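You operate a simulated robot arm through the tools that you are given. There is no shell and no other tool. Be economical: measure what you need, move in short steps, check, and stop when the job is done.

The job below is to be done with a simulated robot arm. You get a single attempt, and the scene is never put back.

Task
Open up cart 4's cover: buckle, strap, zip and flap.
Fine: buckle undone, strap slack, zip down, flap open.

Only the result counts: the job must be done as asked and must still hold three seconds after the hand-in. Knocking over, shifting, dropping, spilling or breaking anything else fails it. Lids that push on must go on centred and level and be pressed home; caps that screw on are set level and turned clockwise until they are tight.

Robot
A 6-joint arm with a two-finger parallel gripper, fixed in place. Base frame: the origin is at the foot of the arm, x ahead of it, y to its left, z up. Units: mm, rad, N and s.
With the tool pointing down near the work surface it reaches from about 140 to 420 mm from the base axis. Its first joint turns from -1.152 to 1.152 rad. Payload 2.7 kg.
The TCP is the grasp point between the finger pads, 23 mm short of the fingertips. In the tool frame z runs along the fingers and y along their closing line. The gripper opens to 94 mm. The fingers are 38 mm wide and 10 mm thick; the gripper's body (54 by 96 mm) begins 39 mm behind the TCP.
Orientation is told as [roll, pitch, yaw] about the base's x, y, z axes, in that order, counted from this pose: with the fingers straight down and closing along the base's y, the tool's x points along the base's -x, its y along +y and its z along -z.

Tools
- The arm moves only by the tool jog_arm. Its argument "commands" is one flat list of numbers, 7 for each row, row after row: the shift along the base's x, y, z in units of 400 mm (1.0 is 400 mm), then the turn, a rotation vector about the base's x, y, z in units of 60 degrees (1.0 is 60 degrees), then the opening in per cent of the stroke, from 0 (shut) to 100 (fully open). In form: [x, y, z, wx, wy, wz, fingers, x, y, z, wx, wy, wz, fingers, ...]. A call has 1 to 12 rows; each row is the pose to reach, as a shift and turn from the pose commanded when the call began. A call with a number of a shift or a turn outside -1 to 1 is refused whole. Each row takes 0.2 s and may step no farther than 50 mm and 0.15 rad from the row before; otherwise, or with a gripper value out of range, the whole call is refused. Where a pose cannot be reached the arm comes as near as it can. A force on the tool above 50 N (or 10 N above the force at the start of the call, whichever is more), or a blocked arm, ends the call early, and 0.2 s more pass. Each finger travels about 45 mm/s and halts on what it meets, pressing with about 42 N; the grip force reading is that of the motor and also rises with nothing between the fingers. The clock runs only during rows and for 0.2 s after the last one: add rows that repeat a pose to give the fingers time. The reply holds the time, the measured pose of the TCP, the force on the tool along the base axes, the opening and the grip force, in the units named above and with some noise, with the torque about the TCP (base axes, N m) and any sound that the robot's microphone picked up, and new pictures: "show" is both (left out), scene, wrist or none.
- Cameras (640 x 400 px; columns grow to the right, rows downward): "scene" is fixed at [67.7, -422.9, 1410]; the picture's right is [0.85, -0.52, 0.00], its down [-0.27, -0.44, -0.86] and it looks along [0.45, 0.73, -0.51] (base axes); focal length 329 px, centre (320, 200). "wrist" rides on the gripper at [86, 16, -74] in the tool frame; the picture's right is [-0.18, 0.98, 0.00], its down [-0.58, -0.11, -0.81] and it looks along [-0.79, -0.15, 0.59] (tool axes); focal length 243 px, centre (320, 200). There is no depth. A picture from a camera that has moved, and an enlarged one, comes with that camera's place and axes in the base frame and with its lens.
- enlarge(camera, box): a new picture of the part [left, top, right, bottom] of that camera's present view, enlarged. The clock stands still meanwhile.
- close_job(): hands the job in; it is judged then, once.

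Work in short steps. Places have to be worked out from the pictures, the camera data and where the tool is seen: move nearer, look again, correct. Check each grasp and each placing, and mend what went wrong. You have 120 turns and 200 pictures in all, those below and enlarged ones among them. Open the gripper and draw the arm clear of the work before you hand the job in, unless the task says otherwise; then end with one line.

The tools are called as name(argument=value, ...) on one line, values as JSON. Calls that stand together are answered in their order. jog_arm: Moves the arm, as the interface text tells. Its arguments: {"type":"object","properties":{"commands":{"type":"array","items":{"type":"number"}},"show":{"type":"string","enum":["both","scene","wrist","none"]}},"required":["commands"]} The other tools are called the same way: enlarge (camera, box) takes an enlarged picture of a part of a camera's view; close_job () hands the job in.

At the start:

```text
clock: 0.0
ee_pos: [417.9, 73.8, 1223.9]
tcp_rot: [0.0, 0.0, 0.0]
wrist_force: [0.1, -0.9, -0.3]
moment: [-0.01, 0.02, -0.03]
width: 93.9
finger_force: 0.2
```

scene: 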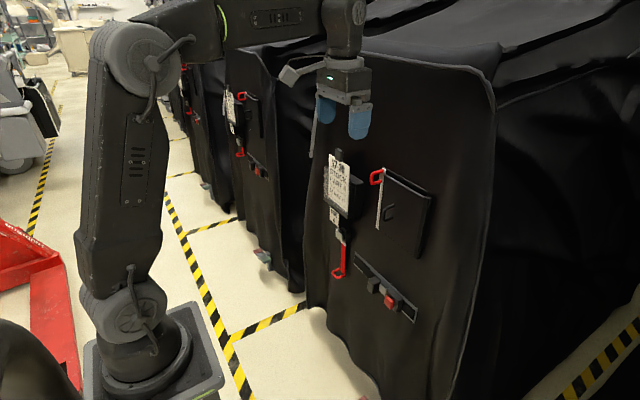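
wrist: 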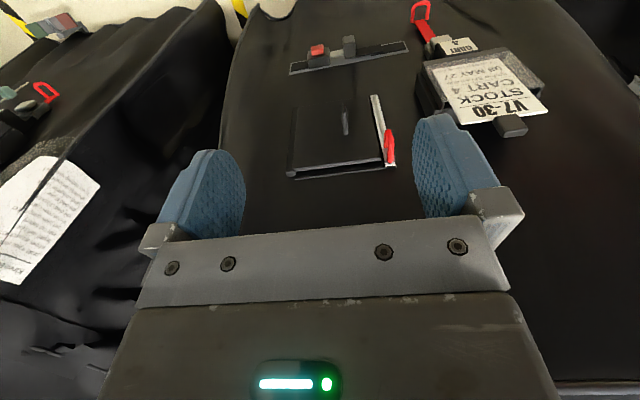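

The nearest cover seems to be labelled CART 4. I'll enlarge both views to see its fittings in detail.

enlarge(camera="scene", box=[290, 130, 450, 330])

enlarge(camera="wrist", box=[270, 0, 570, 188])

enlarge(camera="scene", box=[160, 50, 320, 280])

```text
2.00 times, centred on (370, 230) of scene
camera zoom: at [67.7, -422.9, 1410.0], right [0.85, -0.52, 0.0], down [-0.27, -0.44, -0.86], along [0.45, 0.73, -0.51], focal length 657 px, centre (220, 140)
```

zoom: 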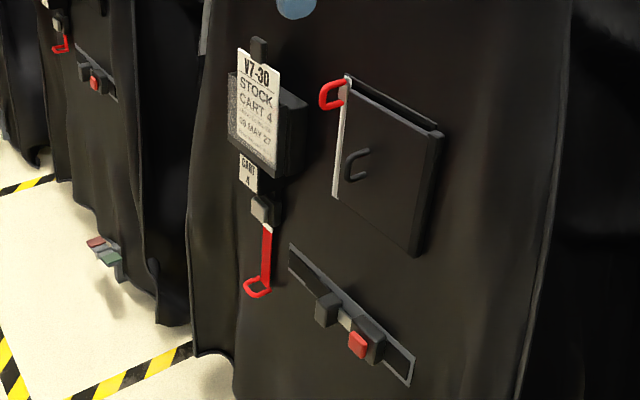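

```text
2.13 times, centred on (420, 94) of wrist
camera zoom: at [331.9, 89.9, 1298.8], right [0.18, 0.98, 0.0], down [0.58, -0.11, 0.81], along [0.79, -0.15, -0.59], focal length 516 px, centre (107, 426)
```

zoom: 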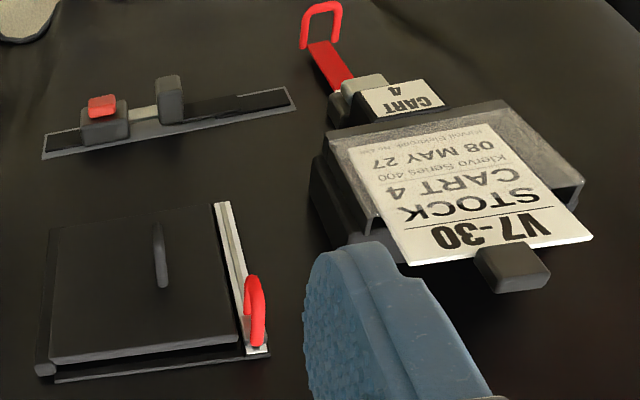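

```text
1.74 times, centred on (240, 165) of scene
camera zoom: at [67.7, -422.9, 1410.0], right [0.85, -0.52, 0.0], down [-0.27, -0.44, -0.86], along [0.45, 0.73, -0.51], focal length 572 px, centre (459, 261)
```

zoom: 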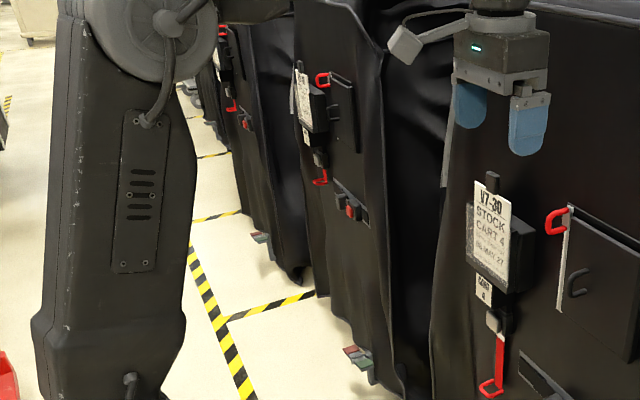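

The fittings sit on the panel at about x≈585: zip loop (584,147,1027), buckle (584,36,660), strap cam (582,285,760), red strap loop (565,265,610). I'll lower the arm clear of the panel for a closer look.

jog_arm(commands=[-0.05, 0.04, -0.11, 0, 0, 0, 100, -0.1, 0.08, -0.22, 0, 0, 0, 100, -0.12, 0.12, -0.33, 0, 0, 0, 100, -0.12, 0.15, -0.44, 0, 0, 0, 100, -0.12, 0.17, -0.55, 0, 0, 0, 100, -0.12, 0.18, -0.65, 0, 0, 0, 100])

```text
refused: row 1 steps farther than a row can; nothing moved
```

Row 1 was slightly over the step limit, so I'm using smaller steps.

jog_arm(commands=[-0.04, 0.03, -0.1, 0, 0, 0, 100, -0.08, 0.06, -0.2, 0, 0, 0, 100, -0.12, 0.1, -0.3, 0, 0, 0, 100, -0.12, 0.13, -0.41, 0, 0, 0, 100, -0.12, 0.15, -0.52, 0, 0, 0, 100, -0.12, 0.18, -0.63, 0, 0, 0, 100])

```text
clock: 1.4
ee_pos: [369.4, 145.2, 974.2]
tcp_rot: [-0.001, 0.0, -0.002]
wrist_force: [0.2, 0.2, 0.4]
moment: [0.01, 0.01, 0.05]
width: 94.2
finger_force: 0.0
camera wrist: at [283.6, 161.5, 1048.1], right [0.19, 0.98, 0.0], down [0.58, -0.11, 0.81], along [0.79, -0.15, -0.59], focal length 243 px, centre (320, 200)
```

scene: 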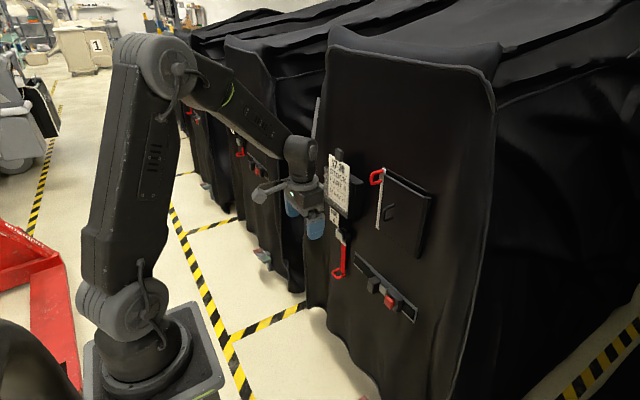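
wrist: 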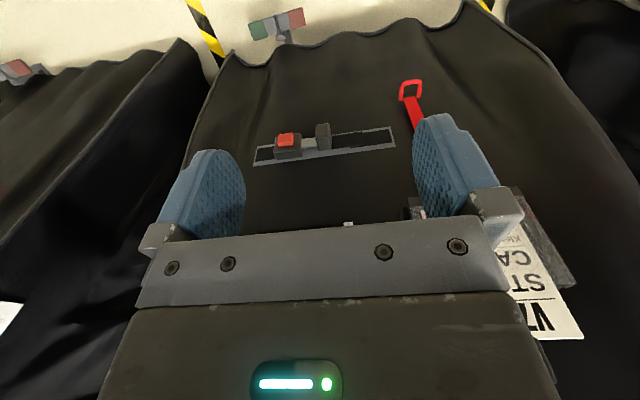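

Now a closer look at the buckle, and the strap cam from the scene camera.

enlarge(camera="wrist", box=[240, 70, 440, 195])

enlarge(camera="scene", box=[315, 200, 425, 330])

enlarge(camera="scene", box=[320, 140, 440, 260])

```text
3.20 times, centred on (340, 132) of wrist
camera zoom: at [283.6, 161.5, 1048.1], right [0.19, 0.98, 0.0], down [0.58, -0.11, 0.81], along [0.79, -0.15, -0.59], focal length 776 px, centre (256, 416)
```

zoom: 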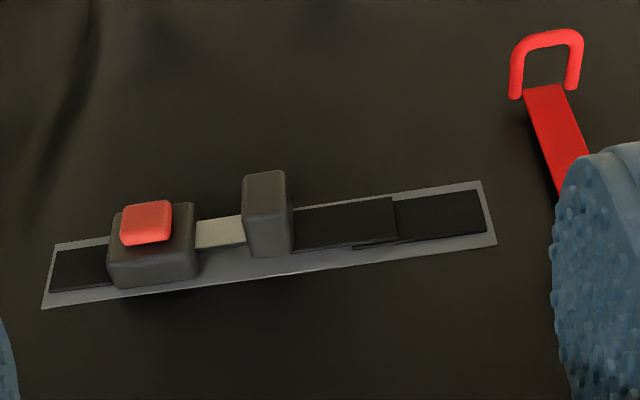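

```text
3.08 times, centred on (370, 265) of scene
camera zoom: at [67.7, -422.9, 1410.0], right [0.85, -0.52, 0.0], down [-0.27, -0.44, -0.86], along [0.45, 0.73, -0.51], focal length 1011 px, centre (166, 0)
```

zoom: 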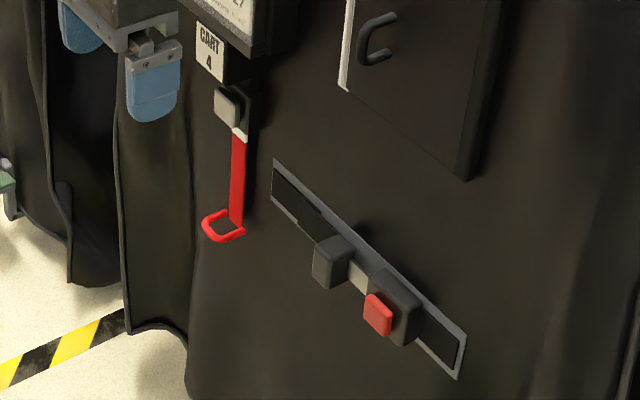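

```text
3.33 times, centred on (380, 200) of scene
camera zoom: at [67.7, -422.9, 1410.0], right [0.85, -0.52, 0.0], down [-0.27, -0.44, -0.86], along [0.45, 0.73, -0.51], focal length 1096 px, centre (120, 200)
```

zoom: 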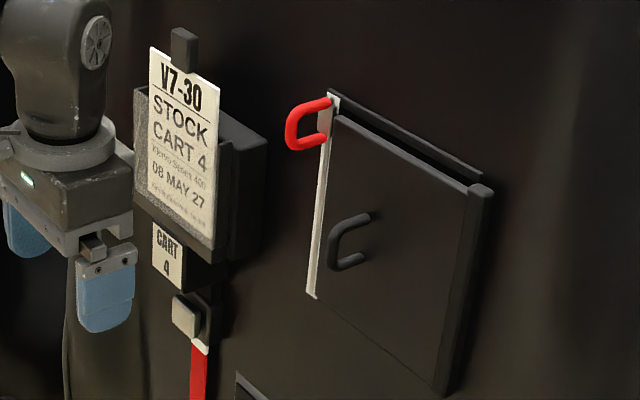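

I'll tilt the tool about 36° forward so the wrist camera looks straight at the panel.

jog_arm(commands=[-0.02, 0, -0.05, 0, -0.13, 0, 100, -0.05, 0, -0.12, 0, -0.26, 0, 100, -0.05, 0.02, -0.2, 0, -0.39, 0, 100, -0.05, 0.02, -0.3, 0, -0.5, 0, 100, -0.05, 0.02, -0.4, 0, -0.6, 0, 100])

```text
clock: 2.6
ee_pos: [368.9, 153.1, 830.0]
tcp_rot: [-0.014, -0.617, -0.103]
wrist_force: [-2.3, 6.1, 0.4]
moment: [-0.31, -0.15, 0.0]
width: 93.9
finger_force: 0.1
out of reach, approached as far as the arm can: row 3, 5
camera wrist: at [258.3, 180.9, 841.3], right [0.26, 0.96, 0.09], down [0.0, -0.1, 1.0], along [0.97, -0.26, -0.02], focal length 243 px, centre (320, 200)
```

scene: 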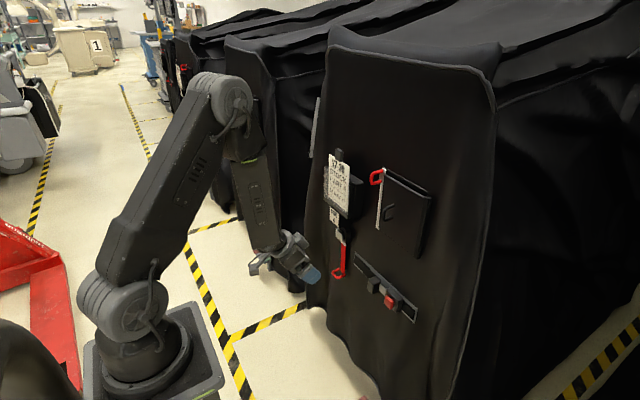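
wrist: 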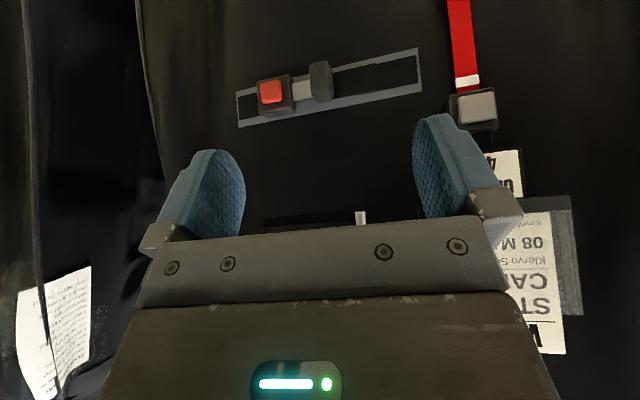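

There's a sheet of text at the lower left; I'll read it and look at the fittings close up.

enlarge(camera="wrist", box=[0, 255, 120, 400])

enlarge(camera="wrist", box=[230, 0, 510, 140])

```text
2.76 times, centred on (60, 328) of wrist
camera zoom: at [258.3, 180.9, 841.3], right [0.26, 0.96, 0.09], down [0.0, -0.1, 1.0], along [0.97, -0.26, -0.02], focal length 669 px, centre (1037, -152)
```

zoom: 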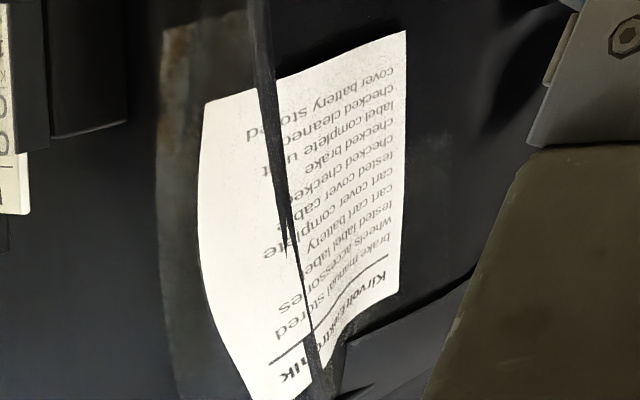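

```text
2.29 times, centred on (370, 70) of wrist
camera zoom: at [258.3, 180.9, 841.3], right [0.26, 0.96, 0.09], down [0.0, -0.1, 1.0], along [0.97, -0.26, -0.02], focal length 555 px, centre (206, 497)
```

zoom: 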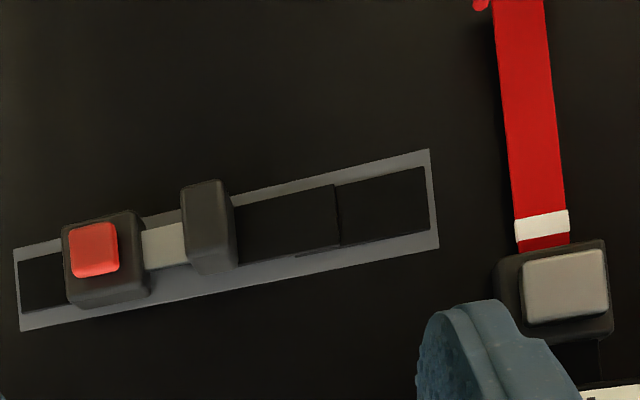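

The sheet is only filler text. The buckle button measures about (584,35,668). I'll point the tool forward with the fingers shut, in front of the button at a standoff.

jog_arm(commands=[0.05, -0.04, -0.05, 0, -0.13, 0, 60, 0.1, -0.08, -0.1, 0, -0.26, 0, 40, 0.15, -0.13, -0.16, 0, -0.39, 0, 0, 0.19, -0.18, -0.22, 0, -0.52, 0, 0, 0.22, -0.22, -0.28, 0, -0.65, 0, 0, 0.24, -0.26, -0.33, 0, -0.78, 0, 0, 0.25, -0.295, -0.36, 0, -0.9, 0, 0, 0.25, -0.295, -0.36, 0, -0.9, 0, 0])

```text
clock: 4.4
ee_pos: [506.3, 122.2, 681.3]
tcp_rot: [-1.443, -1.436, 1.402]
wrist_force: [-0.5, 0.2, -0.1]
moment: [-0.01, -0.02, -0.03]
width: 0.0
finger_force: 42.0
out of reach, approached as far as the arm can: row 1, 2, 3, 4, 5, 6, 7, 8
camera wrist: at [432.3, 130.2, 593.9], right [0.04, 1.0, 0.05], down [-0.8, 0.0, 0.6], along [0.6, -0.07, 0.8], focal length 243 px, centre (320, 200)
```

scene: 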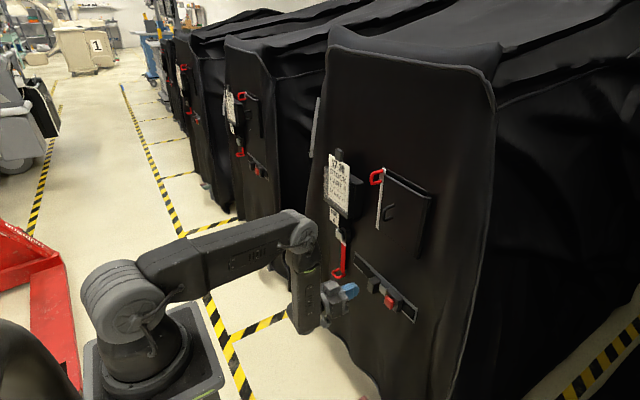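
wrist: 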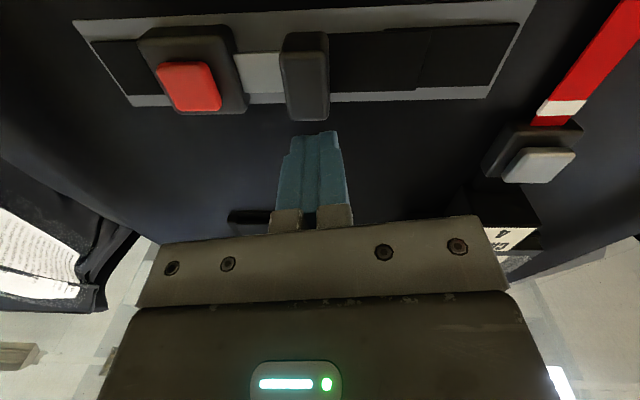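

The arm stopped short at (506,122,681), so close-in poses seem unreachable with the tool horizontal. The button is confirmed at about (584,34,670). I'll take a small probing step forward to see which base pose the commands use.

jog_arm(commands=[0.03, 0, 0, 0, 0, 0, 0, 0.06, 0, 0, 0, 0, 0, 0, 0.06, 0, 0, 0, 0, 0, 0], show="none")

```text
clock: 5.2
ee_pos: [529.2, 123.8, 680.8]
tcp_rot: [-1.432, -1.435, 1.385]
wrist_force: [-0.3, 0.1, 0.9]
moment: [-0.03, 0.01, -0.01]
width: 0.0
finger_force: 42.2
```

Commands are relative to the pose actually reached. Now moving sideways to line up with the button at y≈35, z≈671.

jog_arm(commands=[0, -0.06, -0.01, 0, 0, 0, 0, 0, -0.12, -0.02, 0, 0, 0, 0, 0, -0.18, -0.025, 0, 0, 0, 0, 0, -0.222, -0.025, 0, 0, 0, 0])

```text
clock: 6.2
ee_pos: [519.5, 106.5, 672.0]
tcp_rot: [-1.428, -1.434, 1.355]
wrist_force: [-0.9, 0.1, -1.0]
moment: [0.01, 0.02, 0.0]
width: 0.1
finger_force: 42.3
out of reach, approached as far as the arm can: row 1, 2, 3, 4
camera wrist: at [444.3, 116.5, 586.0], right [0.08, 1.0, 0.05], down [-0.79, 0.03, 0.61], along [0.6, -0.09, 0.79], focal length 243 px, centre (320, 200)
```

scene: 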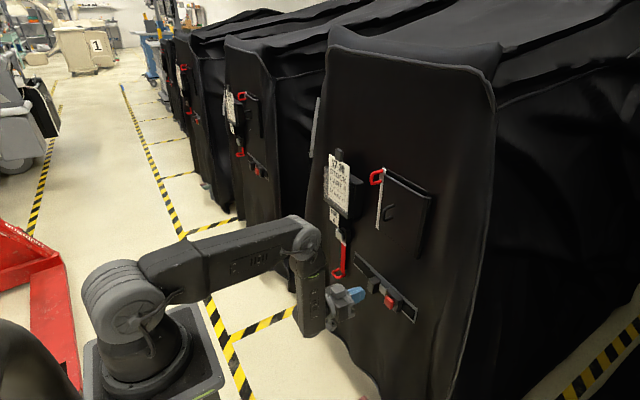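
wrist: 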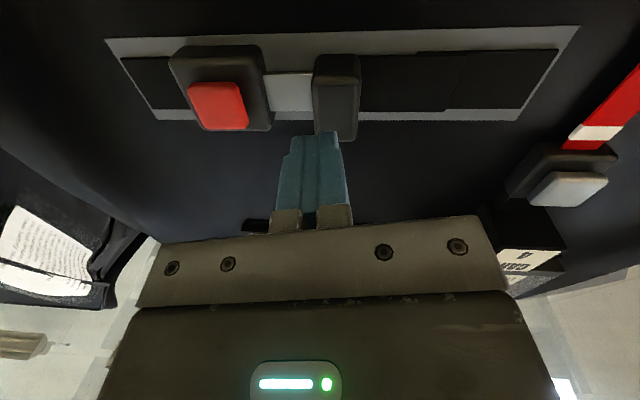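

The wrist bend looks like the limit: the forearm hangs down while the tool is horizontal. I'll tilt the tool about 35° back downward, which eases the wrist, and move across to the button.

jog_arm(commands=[-0.02, 0, 0.03, 0.025, 0.12, 0.01, 0, -0.02, -0.03, 0.03, 0.05, 0.24, 0.03, 0, -0.02, -0.08, 0.03, 0.075, 0.36, 0.04, 0, -0.02, -0.13, 0.02, 0.1, 0.48, 0.06, 0, -0.02, -0.178, 0.008, 0.125, 0.58, 0.07, 0, -0.02, -0.178, 0.008, 0.125, 0.58, 0.07, 0])

```text
clock: 7.6
ee_pos: [524.6, 127.9, 681.3]
tcp_rot: [-0.109, -0.929, 0.101]
wrist_force: [0.3, 0.3, 0.4]
moment: [0.02, 0.01, 0.02]
width: 0.1
finger_force: 41.9
out of reach, approached as far as the arm can: row 1, 2, 3, 4, 5, 6
camera wrist: at [415.0, 140.4, 655.2], right [0.1, 0.99, 0.08], down [-0.3, -0.05, 0.95], along [0.95, -0.12, 0.29], focal length 243 px, centre (320, 200)
```

scene: 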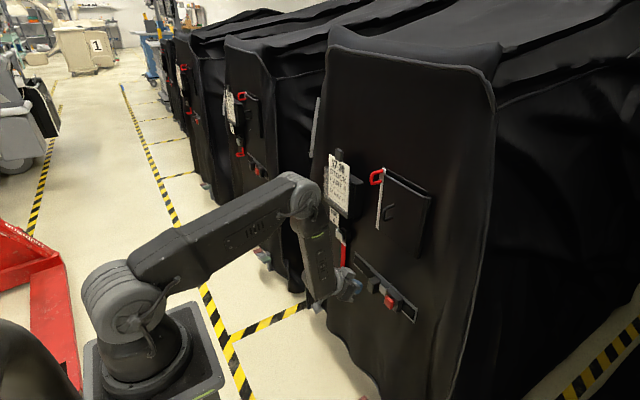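
wrist: 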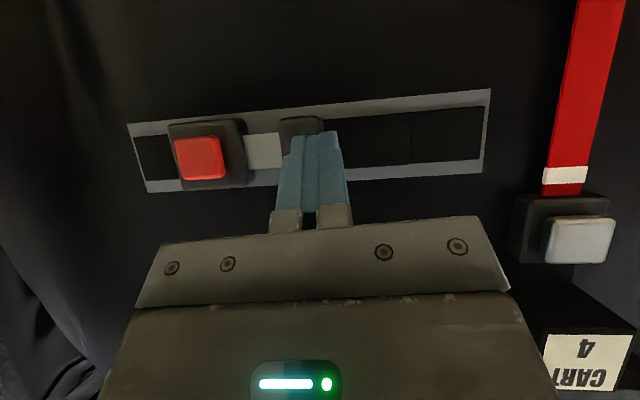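

Sideways motion is still blocked, so I'll look closely at the arm's wrist configuration.

enlarge(camera="scene", box=[240, 160, 440, 330])

```text
2.35 times, centred on (340, 245) of scene
camera zoom: at [67.7, -422.9, 1410.0], right [0.85, -0.52, 0.0], down [-0.27, -0.44, -0.86], along [0.45, 0.73, -0.51], focal length 773 px, centre (273, 94)
```

zoom: 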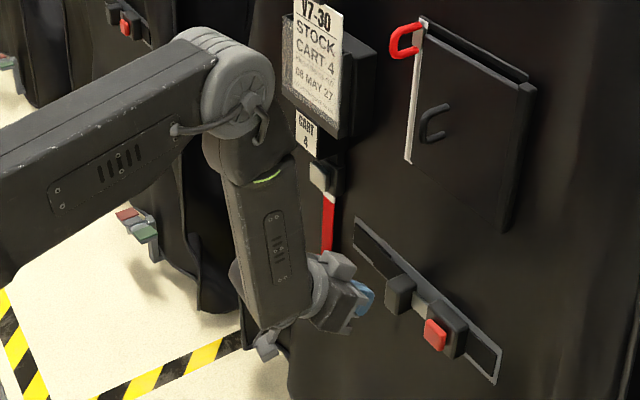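

I'll test a pure first-joint turn, which moves the TCP on an arc and yaws the tool by the same angle. It should be feasible whatever the other joints are doing.

jog_arm(commands=[0.011, -0.055, 0, 0, 0, -0.04, 0, 0.02, -0.11, 0, 0, 0, -0.08, 0, 0.028, -0.17, 0, 0, 0, -0.12, 0, 0.035, -0.227, 0, 0, 0, -0.162, 0, 0.035, -0.227, 0, 0, 0, -0.162, 0])

```text
clock: 8.8
ee_pos: [537.5, 36.5, 679.3]
tcp_rot: [-0.113, -0.927, -0.066]
wrist_force: [-0.3, -0.1, 0.4]
moment: [0.02, 0.0, -0.03]
width: 0.1
finger_force: 41.3
camera wrist: at [430.7, 68.2, 653.4], right [0.26, 0.96, 0.08], down [-0.3, 0.0, 0.95], along [0.92, -0.27, 0.29], focal length 243 px, centre (320, 200)
```

scene: 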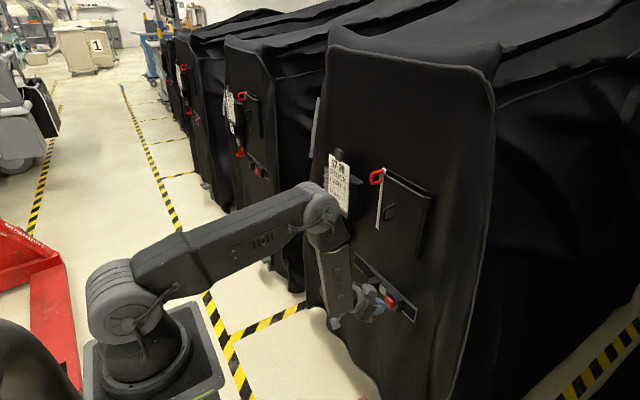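
wrist: 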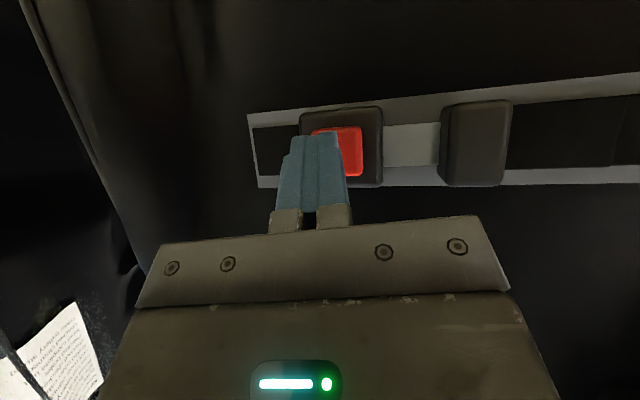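

The arc move worked and the tip is in front of the button. I'll lower slightly and push forward in small steps, watching the force.

jog_arm(commands=[0.02, 0, -0.015, 0, 0, 0, 0, 0.035, 0, -0.015, 0, 0, 0, 0, 0.045, 0, -0.015, 0, 0, 0, 0, 0.055, 0, -0.015, 0, 0, 0, 0, 0.065, 0, -0.015, 0, 0, 0, 0, 0.075, 0, -0.015, 0, 0, 0, 0], show="wrist")

```text
clock: 9.9
ee_pos: [552.9, 38.3, 668.0]
tcp_rot: [-0.109, -0.914, -0.066]
wrist_force: [-20.8, 0.6, 5.3]
moment: [-0.01, -0.19, 0.03]
width: 0.1
finger_force: 41.8
stopped in row 5: the force on the tool passed its limit at 56 N (the readings are from after the stop); the commanded pose is now the measured one
camera wrist: at [445.8, 70.2, 643.5], right [0.26, 0.96, 0.08], down [-0.29, 0.0, 0.96], along [0.92, -0.27, 0.28], focal length 243 px, centre (320, 200)
```

wrist: 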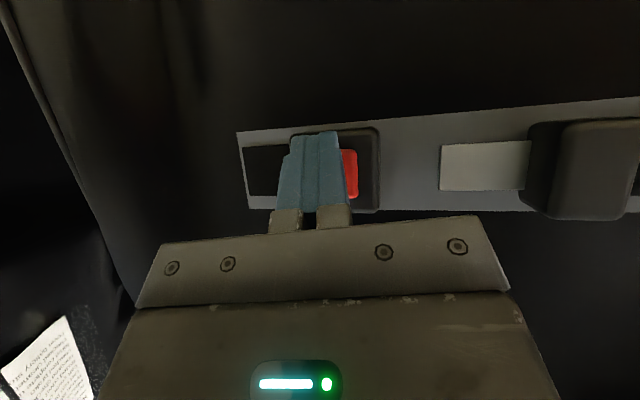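

The buckle popped open: the tongue has slid well away. I'll back off, then swing on the first joint toward the strap cam near (582,290,745).

jog_arm(commands=[-0.06, 0, 0.05, 0, 0, 0, 0, -0.073, 0.1, 0.08, 0, 0, 0.078, 0, -0.094, 0.2, 0.11, 0, 0, 0.157, 0, -0.124, 0.305, 0.14, 0, 0, 0.235, 0, -0.162, 0.41, 0.17, 0, 0, 0.313, 0, -0.207, 0.51, 0.2, 0, 0, 0.39, 0, -0.207, 0.51, 0.2, 0, 0, 0.39, 0])

```text
clock: 11.5
ee_pos: [475.0, 245.1, 749.2]
tcp_rot: [-0.11, -0.92, 0.342]
wrist_force: [-0.4, 0.0, 1.2]
moment: [-0.02, 0.02, -0.02]
width: 0.0
finger_force: 42.0
camera wrist: at [364.0, 230.5, 724.7], right [-0.14, 0.99, 0.08], down [-0.27, -0.12, 0.96], along [0.95, 0.11, 0.28], focal length 243 px, centre (320, 200)
```

scene: 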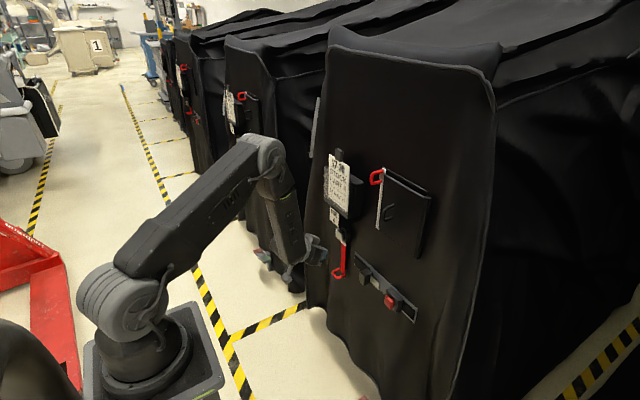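
wrist: 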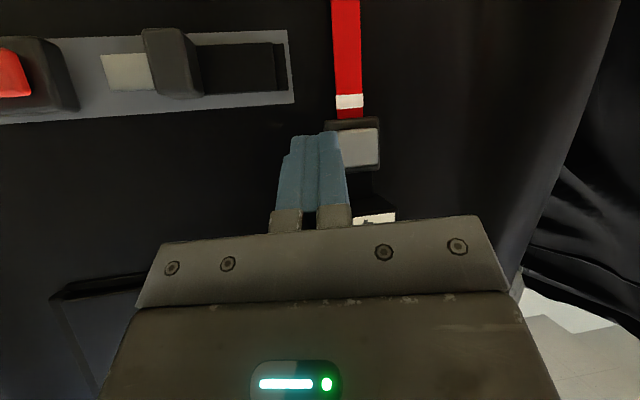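

The cam tab is confirmed at about (582,296,744). Moving to a standoff in front of it, then pressing gently.

jog_arm(commands=[0.08, 0.06, 0, 0, 0, 0, 0, 0.16, 0.125, 0, 0, 0, 0, 0, 0.16, 0.125, 0, 0, 0, 0, 0])

```text
clock: 12.3
ee_pos: [539.4, 295.8, 751.3]
tcp_rot: [-0.109, -0.919, 0.341]
wrist_force: [0.8, 0.0, 0.1]
moment: [0.05, 0.04, -0.01]
width: 0.0
finger_force: 42.6
camera wrist: at [428.1, 282.1, 727.4], right [-0.14, 0.99, 0.08], down [-0.27, -0.12, 0.96], along [0.95, 0.11, 0.28], focal length 243 px, centre (320, 200)
```

scene: 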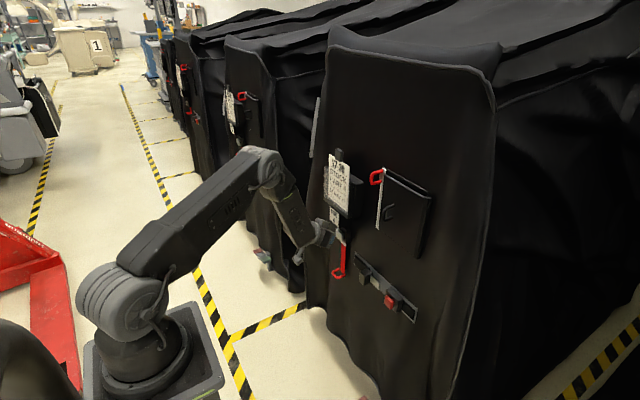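
wrist: 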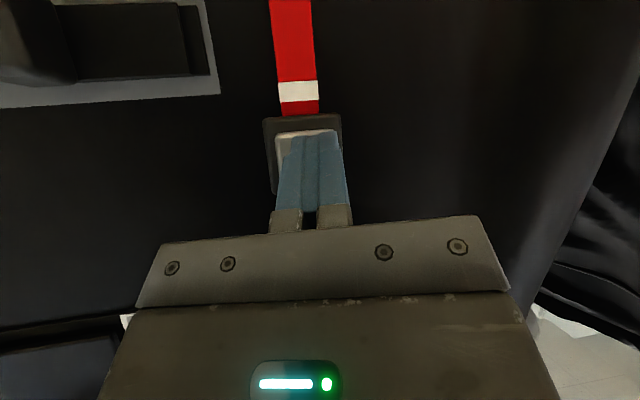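

Lined up with the tab. Pressing forward in small steps.

jog_arm(commands=[0.02, -0.005, -0.005, 0, 0, 0, 0, 0.035, -0.005, -0.005, 0, 0, 0, 0, 0.045, -0.005, -0.005, 0, 0, 0, 0, 0.055, -0.005, -0.005, 0, 0, 0, 0, 0.065, -0.005, -0.005, 0, 0, 0, 0, 0.075, -0.005, -0.005, 0, 0, 0, 0], show="wrist")

```text
clock: 13.5
ee_pos: [554.6, 294.4, 745.2]
tcp_rot: [-0.114, -0.903, 0.36]
wrist_force: [-117.7, -30.2, 71.1]
moment: [0.45, -0.85, -0.01]
width: 0.1
finger_force: 42.2
stopped in row 6: the force on the tool passed its limit at 54 N (the readings are from after the stop); the commanded pose is now the measured one
camera wrist: at [444.5, 278.6, 721.4], right [-0.16, 0.98, 0.08], down [-0.26, -0.11, 0.96], along [0.95, 0.13, 0.27], focal length 243 px, centre (320, 200)
```

wrist: 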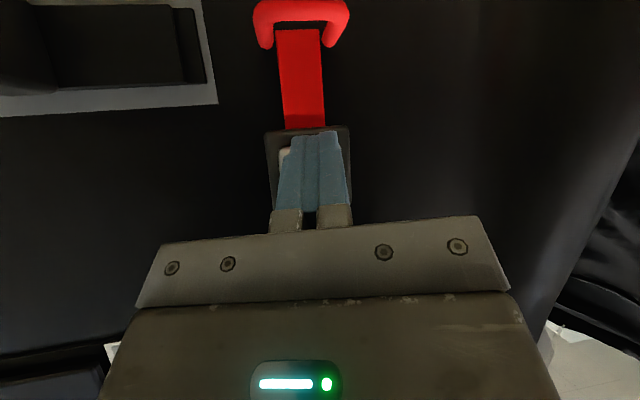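

The strap ran through the cam: the white mark has gone in and the red tail shortened. The force is high, so I'm backing off at once.

jog_arm(commands=[-0.04, -0.01, 0.01, 0, 0, 0, 0, -0.1, -0.02, 0.02, 0, 0, 0, 0, -0.15, -0.03, 0.03, 0, 0, 0, 0])

enlarge(camera="scene", box=[300, 130, 450, 330])

```text
clock: 14.3
ee_pos: [501.4, 279.6, 760.3]
tcp_rot: [-0.111, -0.917, 0.349]
wrist_force: [0.1, 0.7, 0.1]
moment: [0.02, 0.0, -0.02]
width: 0.0
finger_force: 42.2
camera wrist: at [391.1, 265.2, 736.0], right [-0.15, 0.99, 0.08], down [-0.27, -0.12, 0.96], along [0.95, 0.12, 0.28], focal length 243 px, centre (320, 200)
```

scene: 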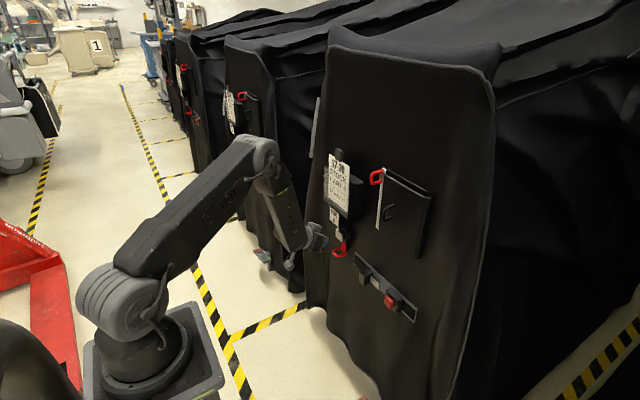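
wrist: 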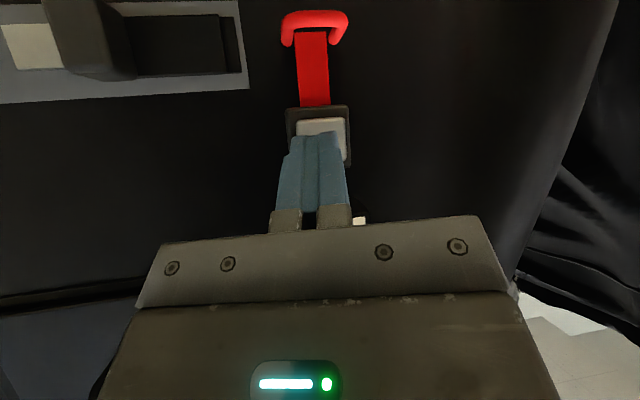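

```text
2.00 times, centred on (375, 230) of scene
camera zoom: at [67.7, -422.9, 1410.0], right [0.85, -0.52, 0.0], down [-0.27, -0.44, -0.86], along [0.45, 0.73, -0.51], focal length 657 px, centre (210, 140)
```

zoom: 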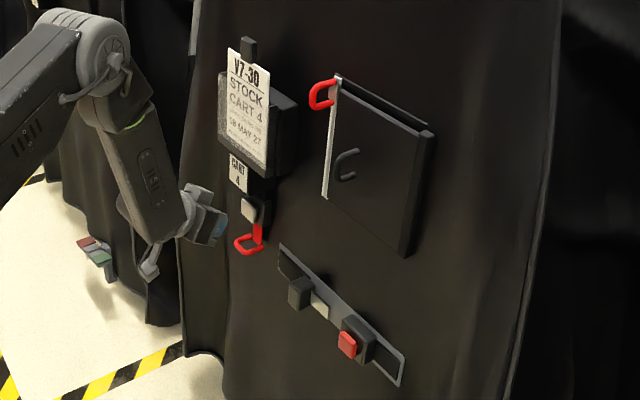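

The tail is shorter by about 45 mm. I'll press the tab once more, lightly, and hold to see whether any more strap runs through.

jog_arm(commands=[0.06, 0.017, -0.02, 0, 0, 0, 0, 0.1, 0.03, -0.033, 0, 0, 0, 0, 0.112, 0.035, -0.036, 0, 0, 0, 0, 0.118, 0.036, -0.037, 0, 0, 0, 0, 0.124, 0.036, -0.037, 0, 0, 0, 0, 0.127, 0.036, -0.037, 0, 0, 0, 0, 0.127, 0.036, -0.037, 0, 0, 0, 0, 0.127, 0.036, -0.037, 0, 0, 0, 0], show="wrist")

```text
clock: 16.1
ee_pos: [551.3, 295.5, 744.6]
tcp_rot: [-0.112, -0.913, 0.351]
wrist_force: [-3.8, 1.1, -1.6]
moment: [0.02, -0.03, 0.01]
width: 0.2
finger_force: 42.1
camera wrist: at [440.2, 280.6, 719.8], right [-0.15, 0.99, 0.08], down [-0.26, -0.12, 0.96], along [0.95, 0.12, 0.28], focal length 243 px, centre (320, 200)
```

wrist: 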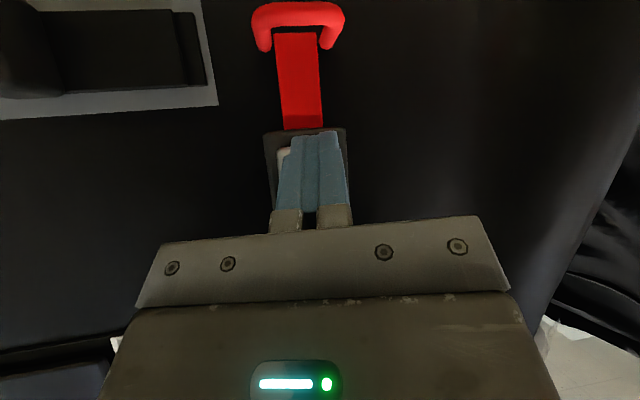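

The force is only 4 N and nothing moved. I'll press about 2 mm deeper and hold.

jog_arm(commands=[0.003, 0, 0, 0, 0, 0, 0, 0.006, 0, 0, 0, 0, 0, 0, 0.008, 0, 0, 0, 0, 0, 0, 0.008, 0, 0, 0, 0, 0, 0, 0.008, 0, 0, 0, 0, 0, 0], show="wrist")

```text
clock: 17.3
ee_pos: [554.7, 295.5, 744.4]
tcp_rot: [-0.112, -0.913, 0.351]
wrist_force: [-8.2, 0.7, -1.4]
moment: [-0.01, -0.02, 0.03]
width: 0.0
finger_force: 42.3
camera wrist: at [443.4, 280.1, 720.3], right [-0.15, 0.99, 0.08], down [-0.26, -0.12, 0.96], along [0.95, 0.12, 0.28], focal length 243 px, centre (320, 200)
```

wrist: 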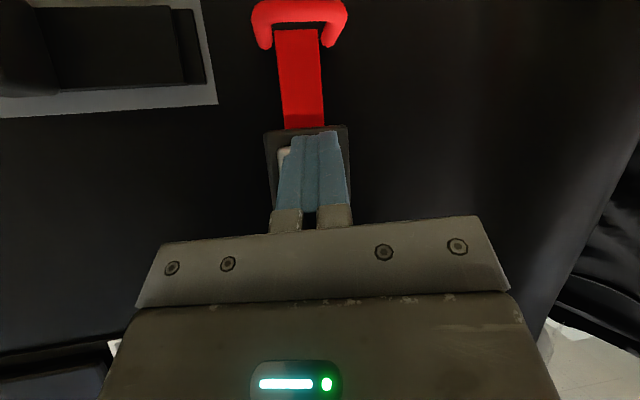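

The tab is springy and no more strap moves, so the strap is slack. Next is the zip: back off, rise and swing to a standoff in front of the red loop at about (584,147,1027), opening the fingers.

jog_arm(commands=[-0.099, -0.039, 0.0265, 0, 0, 0, 0, -0.174, -0.076, 0.1015, 0, 0, 0, 0, -0.187, -0.126, 0.2, 0.01, 0, -0.05, 0, -0.174, -0.184, 0.3, 0.02, 0, -0.1, 30, -0.162, -0.239, 0.4, 0.04, 0, -0.15, 50, -0.149, -0.289, 0.5, 0.06, 0, -0.2, 60, -0.137, -0.339, 0.6, 0.08, 0, -0.25, 60, -0.124, -0.371, 0.7, 0.1, 0, -0.3, 60, -0.124, -0.371, 0.7, 0.1, 0, -0.3, 60])

```text
clock: 19.3
ee_pos: [502.6, 146.0, 1024.8]
tcp_rot: [0.058, -0.927, -0.099]
wrist_force: [1.0, -0.2, 0.4]
moment: [0.03, -0.04, 0.03]
width: 56.5
finger_force: 0.0
camera wrist: at [393.3, 168.9, 1001.1], right [0.16, 0.97, 0.18], down [-0.3, -0.13, 0.94], along [0.94, -0.21, 0.27], focal length 243 px, centre (320, 200)
```

scene: 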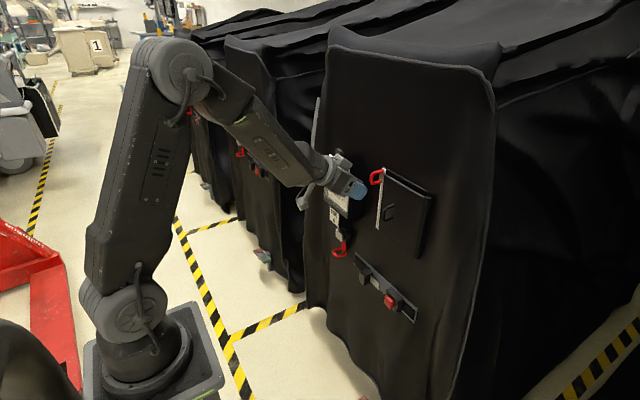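
wrist: 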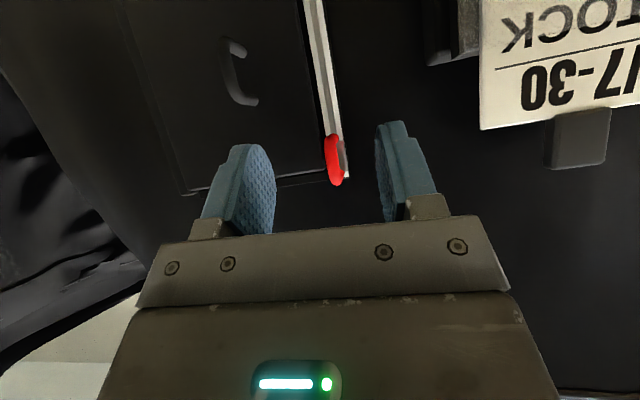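

The loop is confirmed at about (580,144,1024), centred between the fingers. Narrowing the fingers and moving in to x≈568.

jog_arm(commands=[0.06, 0, 0, 0, 0, 0, 45, 0.12, -0.003, 0, 0, 0, 0, 40, 0.155, -0.005, 0, 0, 0, 0, 40, 0.163, -0.005, 0, 0, 0, 0, 40])

```text
clock: 20.3
ee_pos: [566.5, 145.0, 1025.2]
tcp_rot: [0.063, -0.928, -0.099]
wrist_force: [-13.1, -0.8, 3.7]
moment: [-0.11, -0.11, -0.32]
width: 38.0
finger_force: 0.8
camera wrist: at [458.8, 168.2, 1001.2], right [0.16, 0.97, 0.18], down [-0.3, -0.13, 0.94], along [0.94, -0.21, 0.27], focal length 243 px, centre (320, 200)
```

scene: 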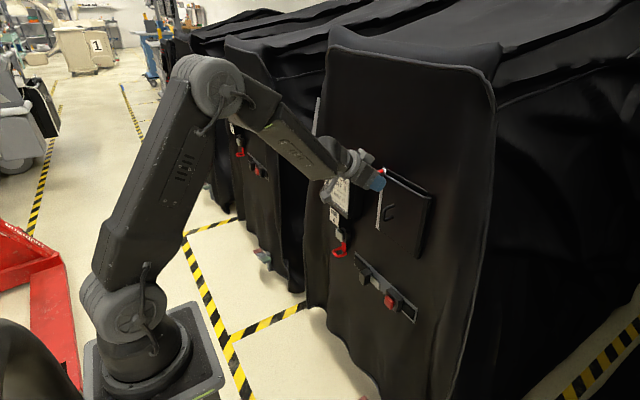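
wrist: 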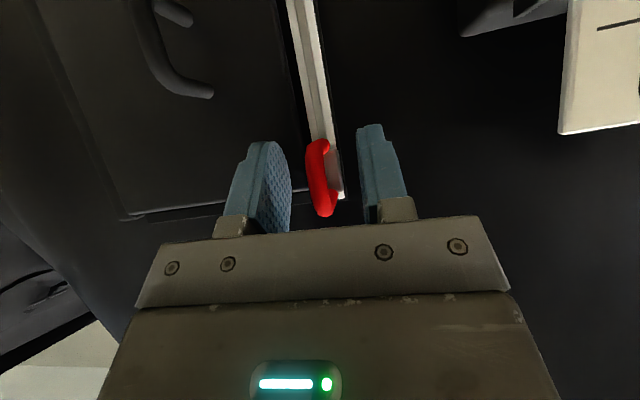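

The ring is between the pads with light contact on the flap. Backing off 4 mm and closing.

jog_arm(commands=[-0.01, 0, 0, 0, 0, 0, 40, -0.01, 0, 0, 0, 0, 0, 0, -0.01, 0, 0, 0, 0, 0, 0, -0.01, 0, 0, 0, 0, 0, 0, -0.01, 0, 0, 0, 0, 0, 0], show="wrist")

```text
clock: 21.5
ee_pos: [565.4, 144.4, 1024.3]
tcp_rot: [0.057, -0.929, -0.1]
wrist_force: [-0.5, -6.5, 0.7]
moment: [-1.07, -0.01, 0.03]
width: 9.0
finger_force: 44.7
camera wrist: at [455.9, 167.4, 1000.5], right [0.16, 0.97, 0.18], down [-0.3, -0.12, 0.94], along [0.94, -0.21, 0.28], focal length 243 px, centre (320, 200)
```

wrist: 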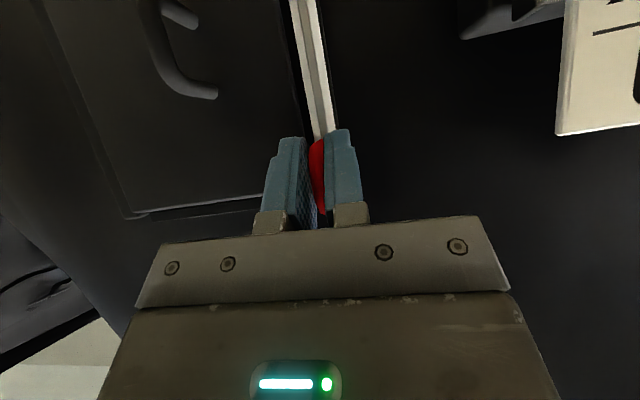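

The ring is gripped (9 mm). Pulling straight down slowly.

jog_arm(commands=[0, 0, -0.03, 0, 0, 0, 0, 0, -0.001, -0.06, 0, 0, 0, 0, 0, -0.002, -0.09, 0, 0, 0, 0, 0, -0.003, -0.12, 0, 0, 0, 0])

```text
clock: 22.5
ee_pos: [564.9, 144.5, 975.4]
tcp_rot: [0.06, -0.923, -0.099]
wrist_force: [-4.3, 5.3, -0.4]
moment: [-1.04, -0.09, 0.03]
width: 9.0
finger_force: 45.4
camera wrist: at [455.8, 167.0, 952.6], right [0.16, 0.97, 0.18], down [-0.3, -0.13, 0.94], along [0.94, -0.21, 0.27], focal length 243 px, centre (320, 200)
```

scene: 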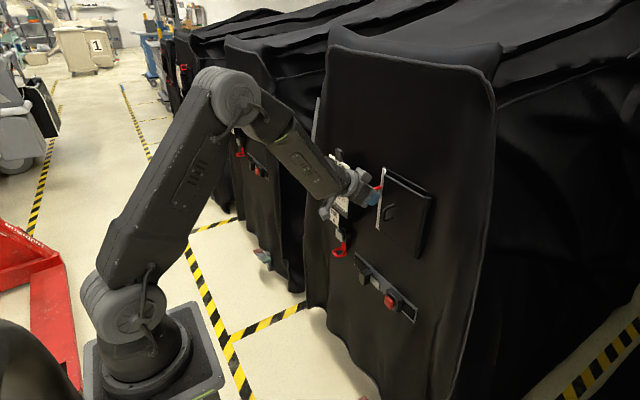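
wrist: 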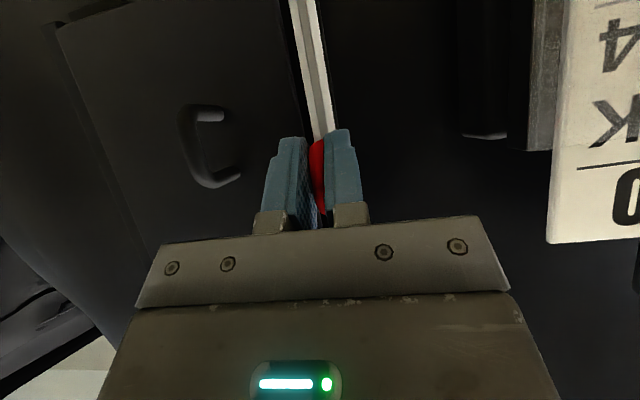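

The slider moves freely. Continuing down to the bottom of the zip.

jog_arm(commands=[0, -0.001, -0.04, 0, 0, 0, 0, 0, -0.002, -0.08, 0, 0, 0, 0, 0, -0.003, -0.12, 0, 0, 0, 0, 0, -0.004, -0.16, 0, 0, 0, 0, 0, -0.005, -0.2, 0, 0, 0, 0, 0, -0.006, -0.24, 0, 0, 0, 0, 0, -0.007, -0.28, 0, 0, 0, 0, 0, -0.007, -0.31, 0, 0, 0, 0])

```text
clock: 24.1
ee_pos: [565.2, 144.4, 873.6]
tcp_rot: [0.056, -0.941, -0.085]
wrist_force: [-19.7, -2.3, 13.8]
moment: [-1.14, -0.18, 0.06]
width: 9.1
finger_force: 44.9
stopped in row 8: the force on the tool passed its limit at 66 N (the readings are from after the stop); the commanded pose is now the measured one
camera wrist: at [456.3, 166.0, 848.4], right [0.15, 0.97, 0.18], down [-0.32, -0.13, 0.94], along [0.94, -0.2, 0.29], focal length 243 px, centre (320, 200)
```

scene: 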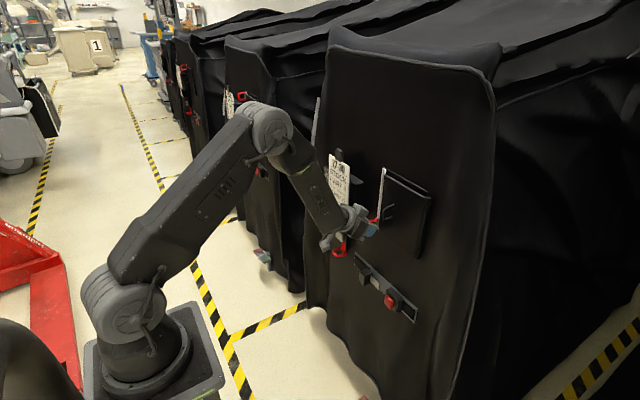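
wrist: 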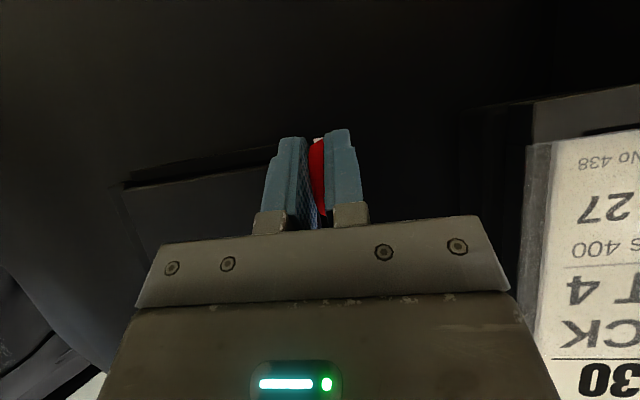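

A hard stop at z≈873, and the strip's end is just visible: the zip is down. Opening the fingers and backing away.

jog_arm(commands=[0, 0, 0.003, 0, 0, 0, 25, 0, 0, 0.003, 0, 0, 0, 40, 0, 0, 0.003, 0, 0, 0, 40, -0.08, 0, 0.02, 0, 0, 0, 40, -0.16, 0, 0.05, 0, 0, 0, 40, -0.2, -0.04, 0.14, 0, 0, 0, 40, -0.2, -0.04, 0.14, 0, 0, 0, 40])

enlarge(camera="scene", box=[310, 130, 450, 330])

```text
clock: 25.7
ee_pos: [485.7, 128.2, 929.1]
tcp_rot: [0.062, -0.939, -0.094]
wrist_force: [0.1, 0.5, 0.5]
moment: [-0.04, 0.01, 0.03]
width: 37.8
finger_force: 0.1
camera wrist: at [377.1, 150.0, 903.2], right [0.15, 0.97, 0.18], down [-0.31, -0.13, 0.94], along [0.94, -0.2, 0.29], focal length 243 px, centre (320, 200)
```

scene: 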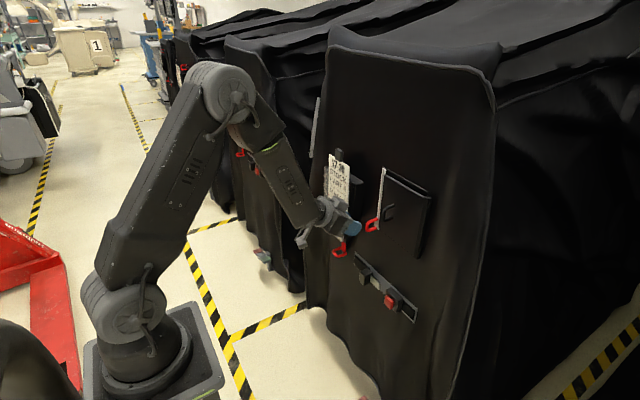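
wrist: 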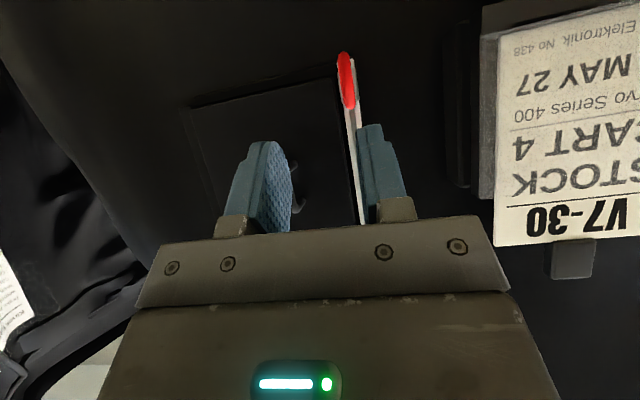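

```text
2.00 times, centred on (380, 230) of scene
camera zoom: at [67.6, -422.9, 1410.0], right [0.85, -0.52, 0.0], down [-0.27, -0.44, -0.86], along [0.45, 0.73, -0.51], focal length 657 px, centre (200, 140)
```

zoom: 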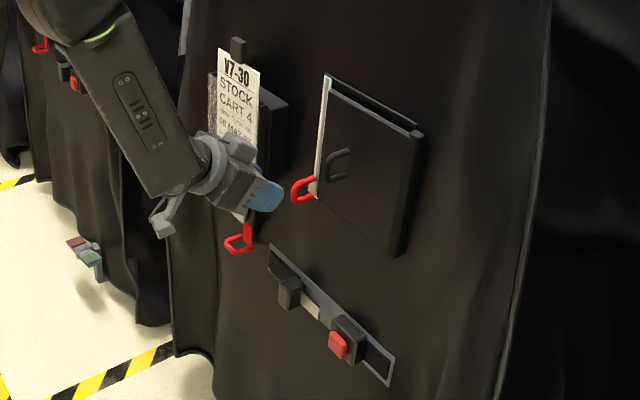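

The zip slider is at the bottom. Next is the flap handle, which I estimate at (568,83,951) with the hinge on the right at y≈-12. Moving to a standoff in front of it.

jog_arm(commands=[0.01, -0.06, 0.03, 0, 0, 0, 40, 0.05, -0.115, 0.057, 0, 0, 0, 40, 0.05, -0.115, 0.057, 0, 0, 0, 40])

enlarge(camera="wrist", box=[170, 20, 470, 220])

```text
clock: 26.5
ee_pos: [506.3, 86.4, 951.9]
tcp_rot: [0.049, -0.94, -0.09]
wrist_force: [-0.6, -0.7, -0.5]
moment: [-0.03, -0.01, -0.02]
width: 37.8
finger_force: 0.0
out of reach, approached as far as the arm can: row 2, 3
camera wrist: at [397.5, 108.9, 927.0], right [0.16, 0.97, 0.18], down [-0.31, -0.12, 0.94], along [0.94, -0.2, 0.29], focal length 243 px, centre (320, 200)
```

scene: 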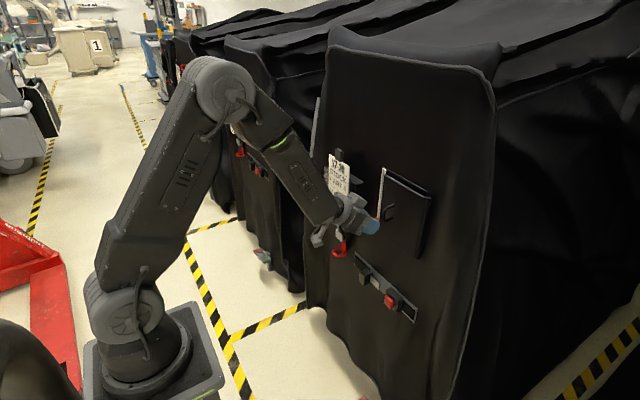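
wrist: 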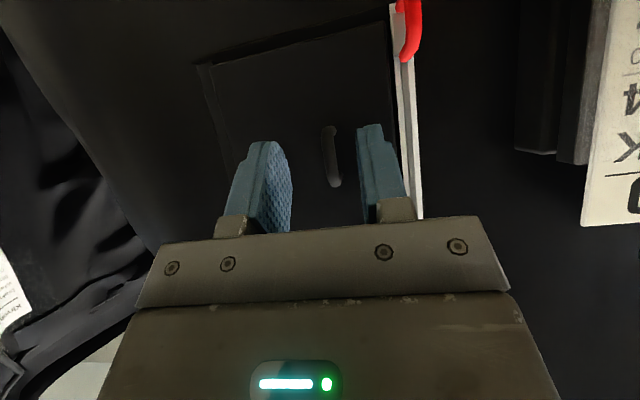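

```text
2.00 times, centred on (320, 120) of wrist
camera zoom: at [397.5, 108.9, 927.0], right [0.16, 0.97, 0.18], down [-0.31, -0.12, 0.94], along [0.94, -0.2, 0.29], focal length 485 px, centre (320, 360)
```

zoom: 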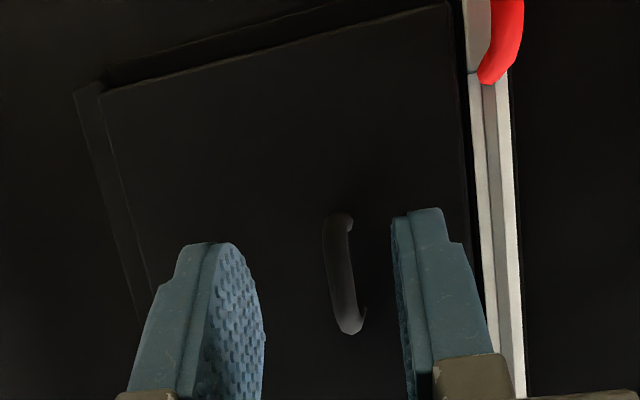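

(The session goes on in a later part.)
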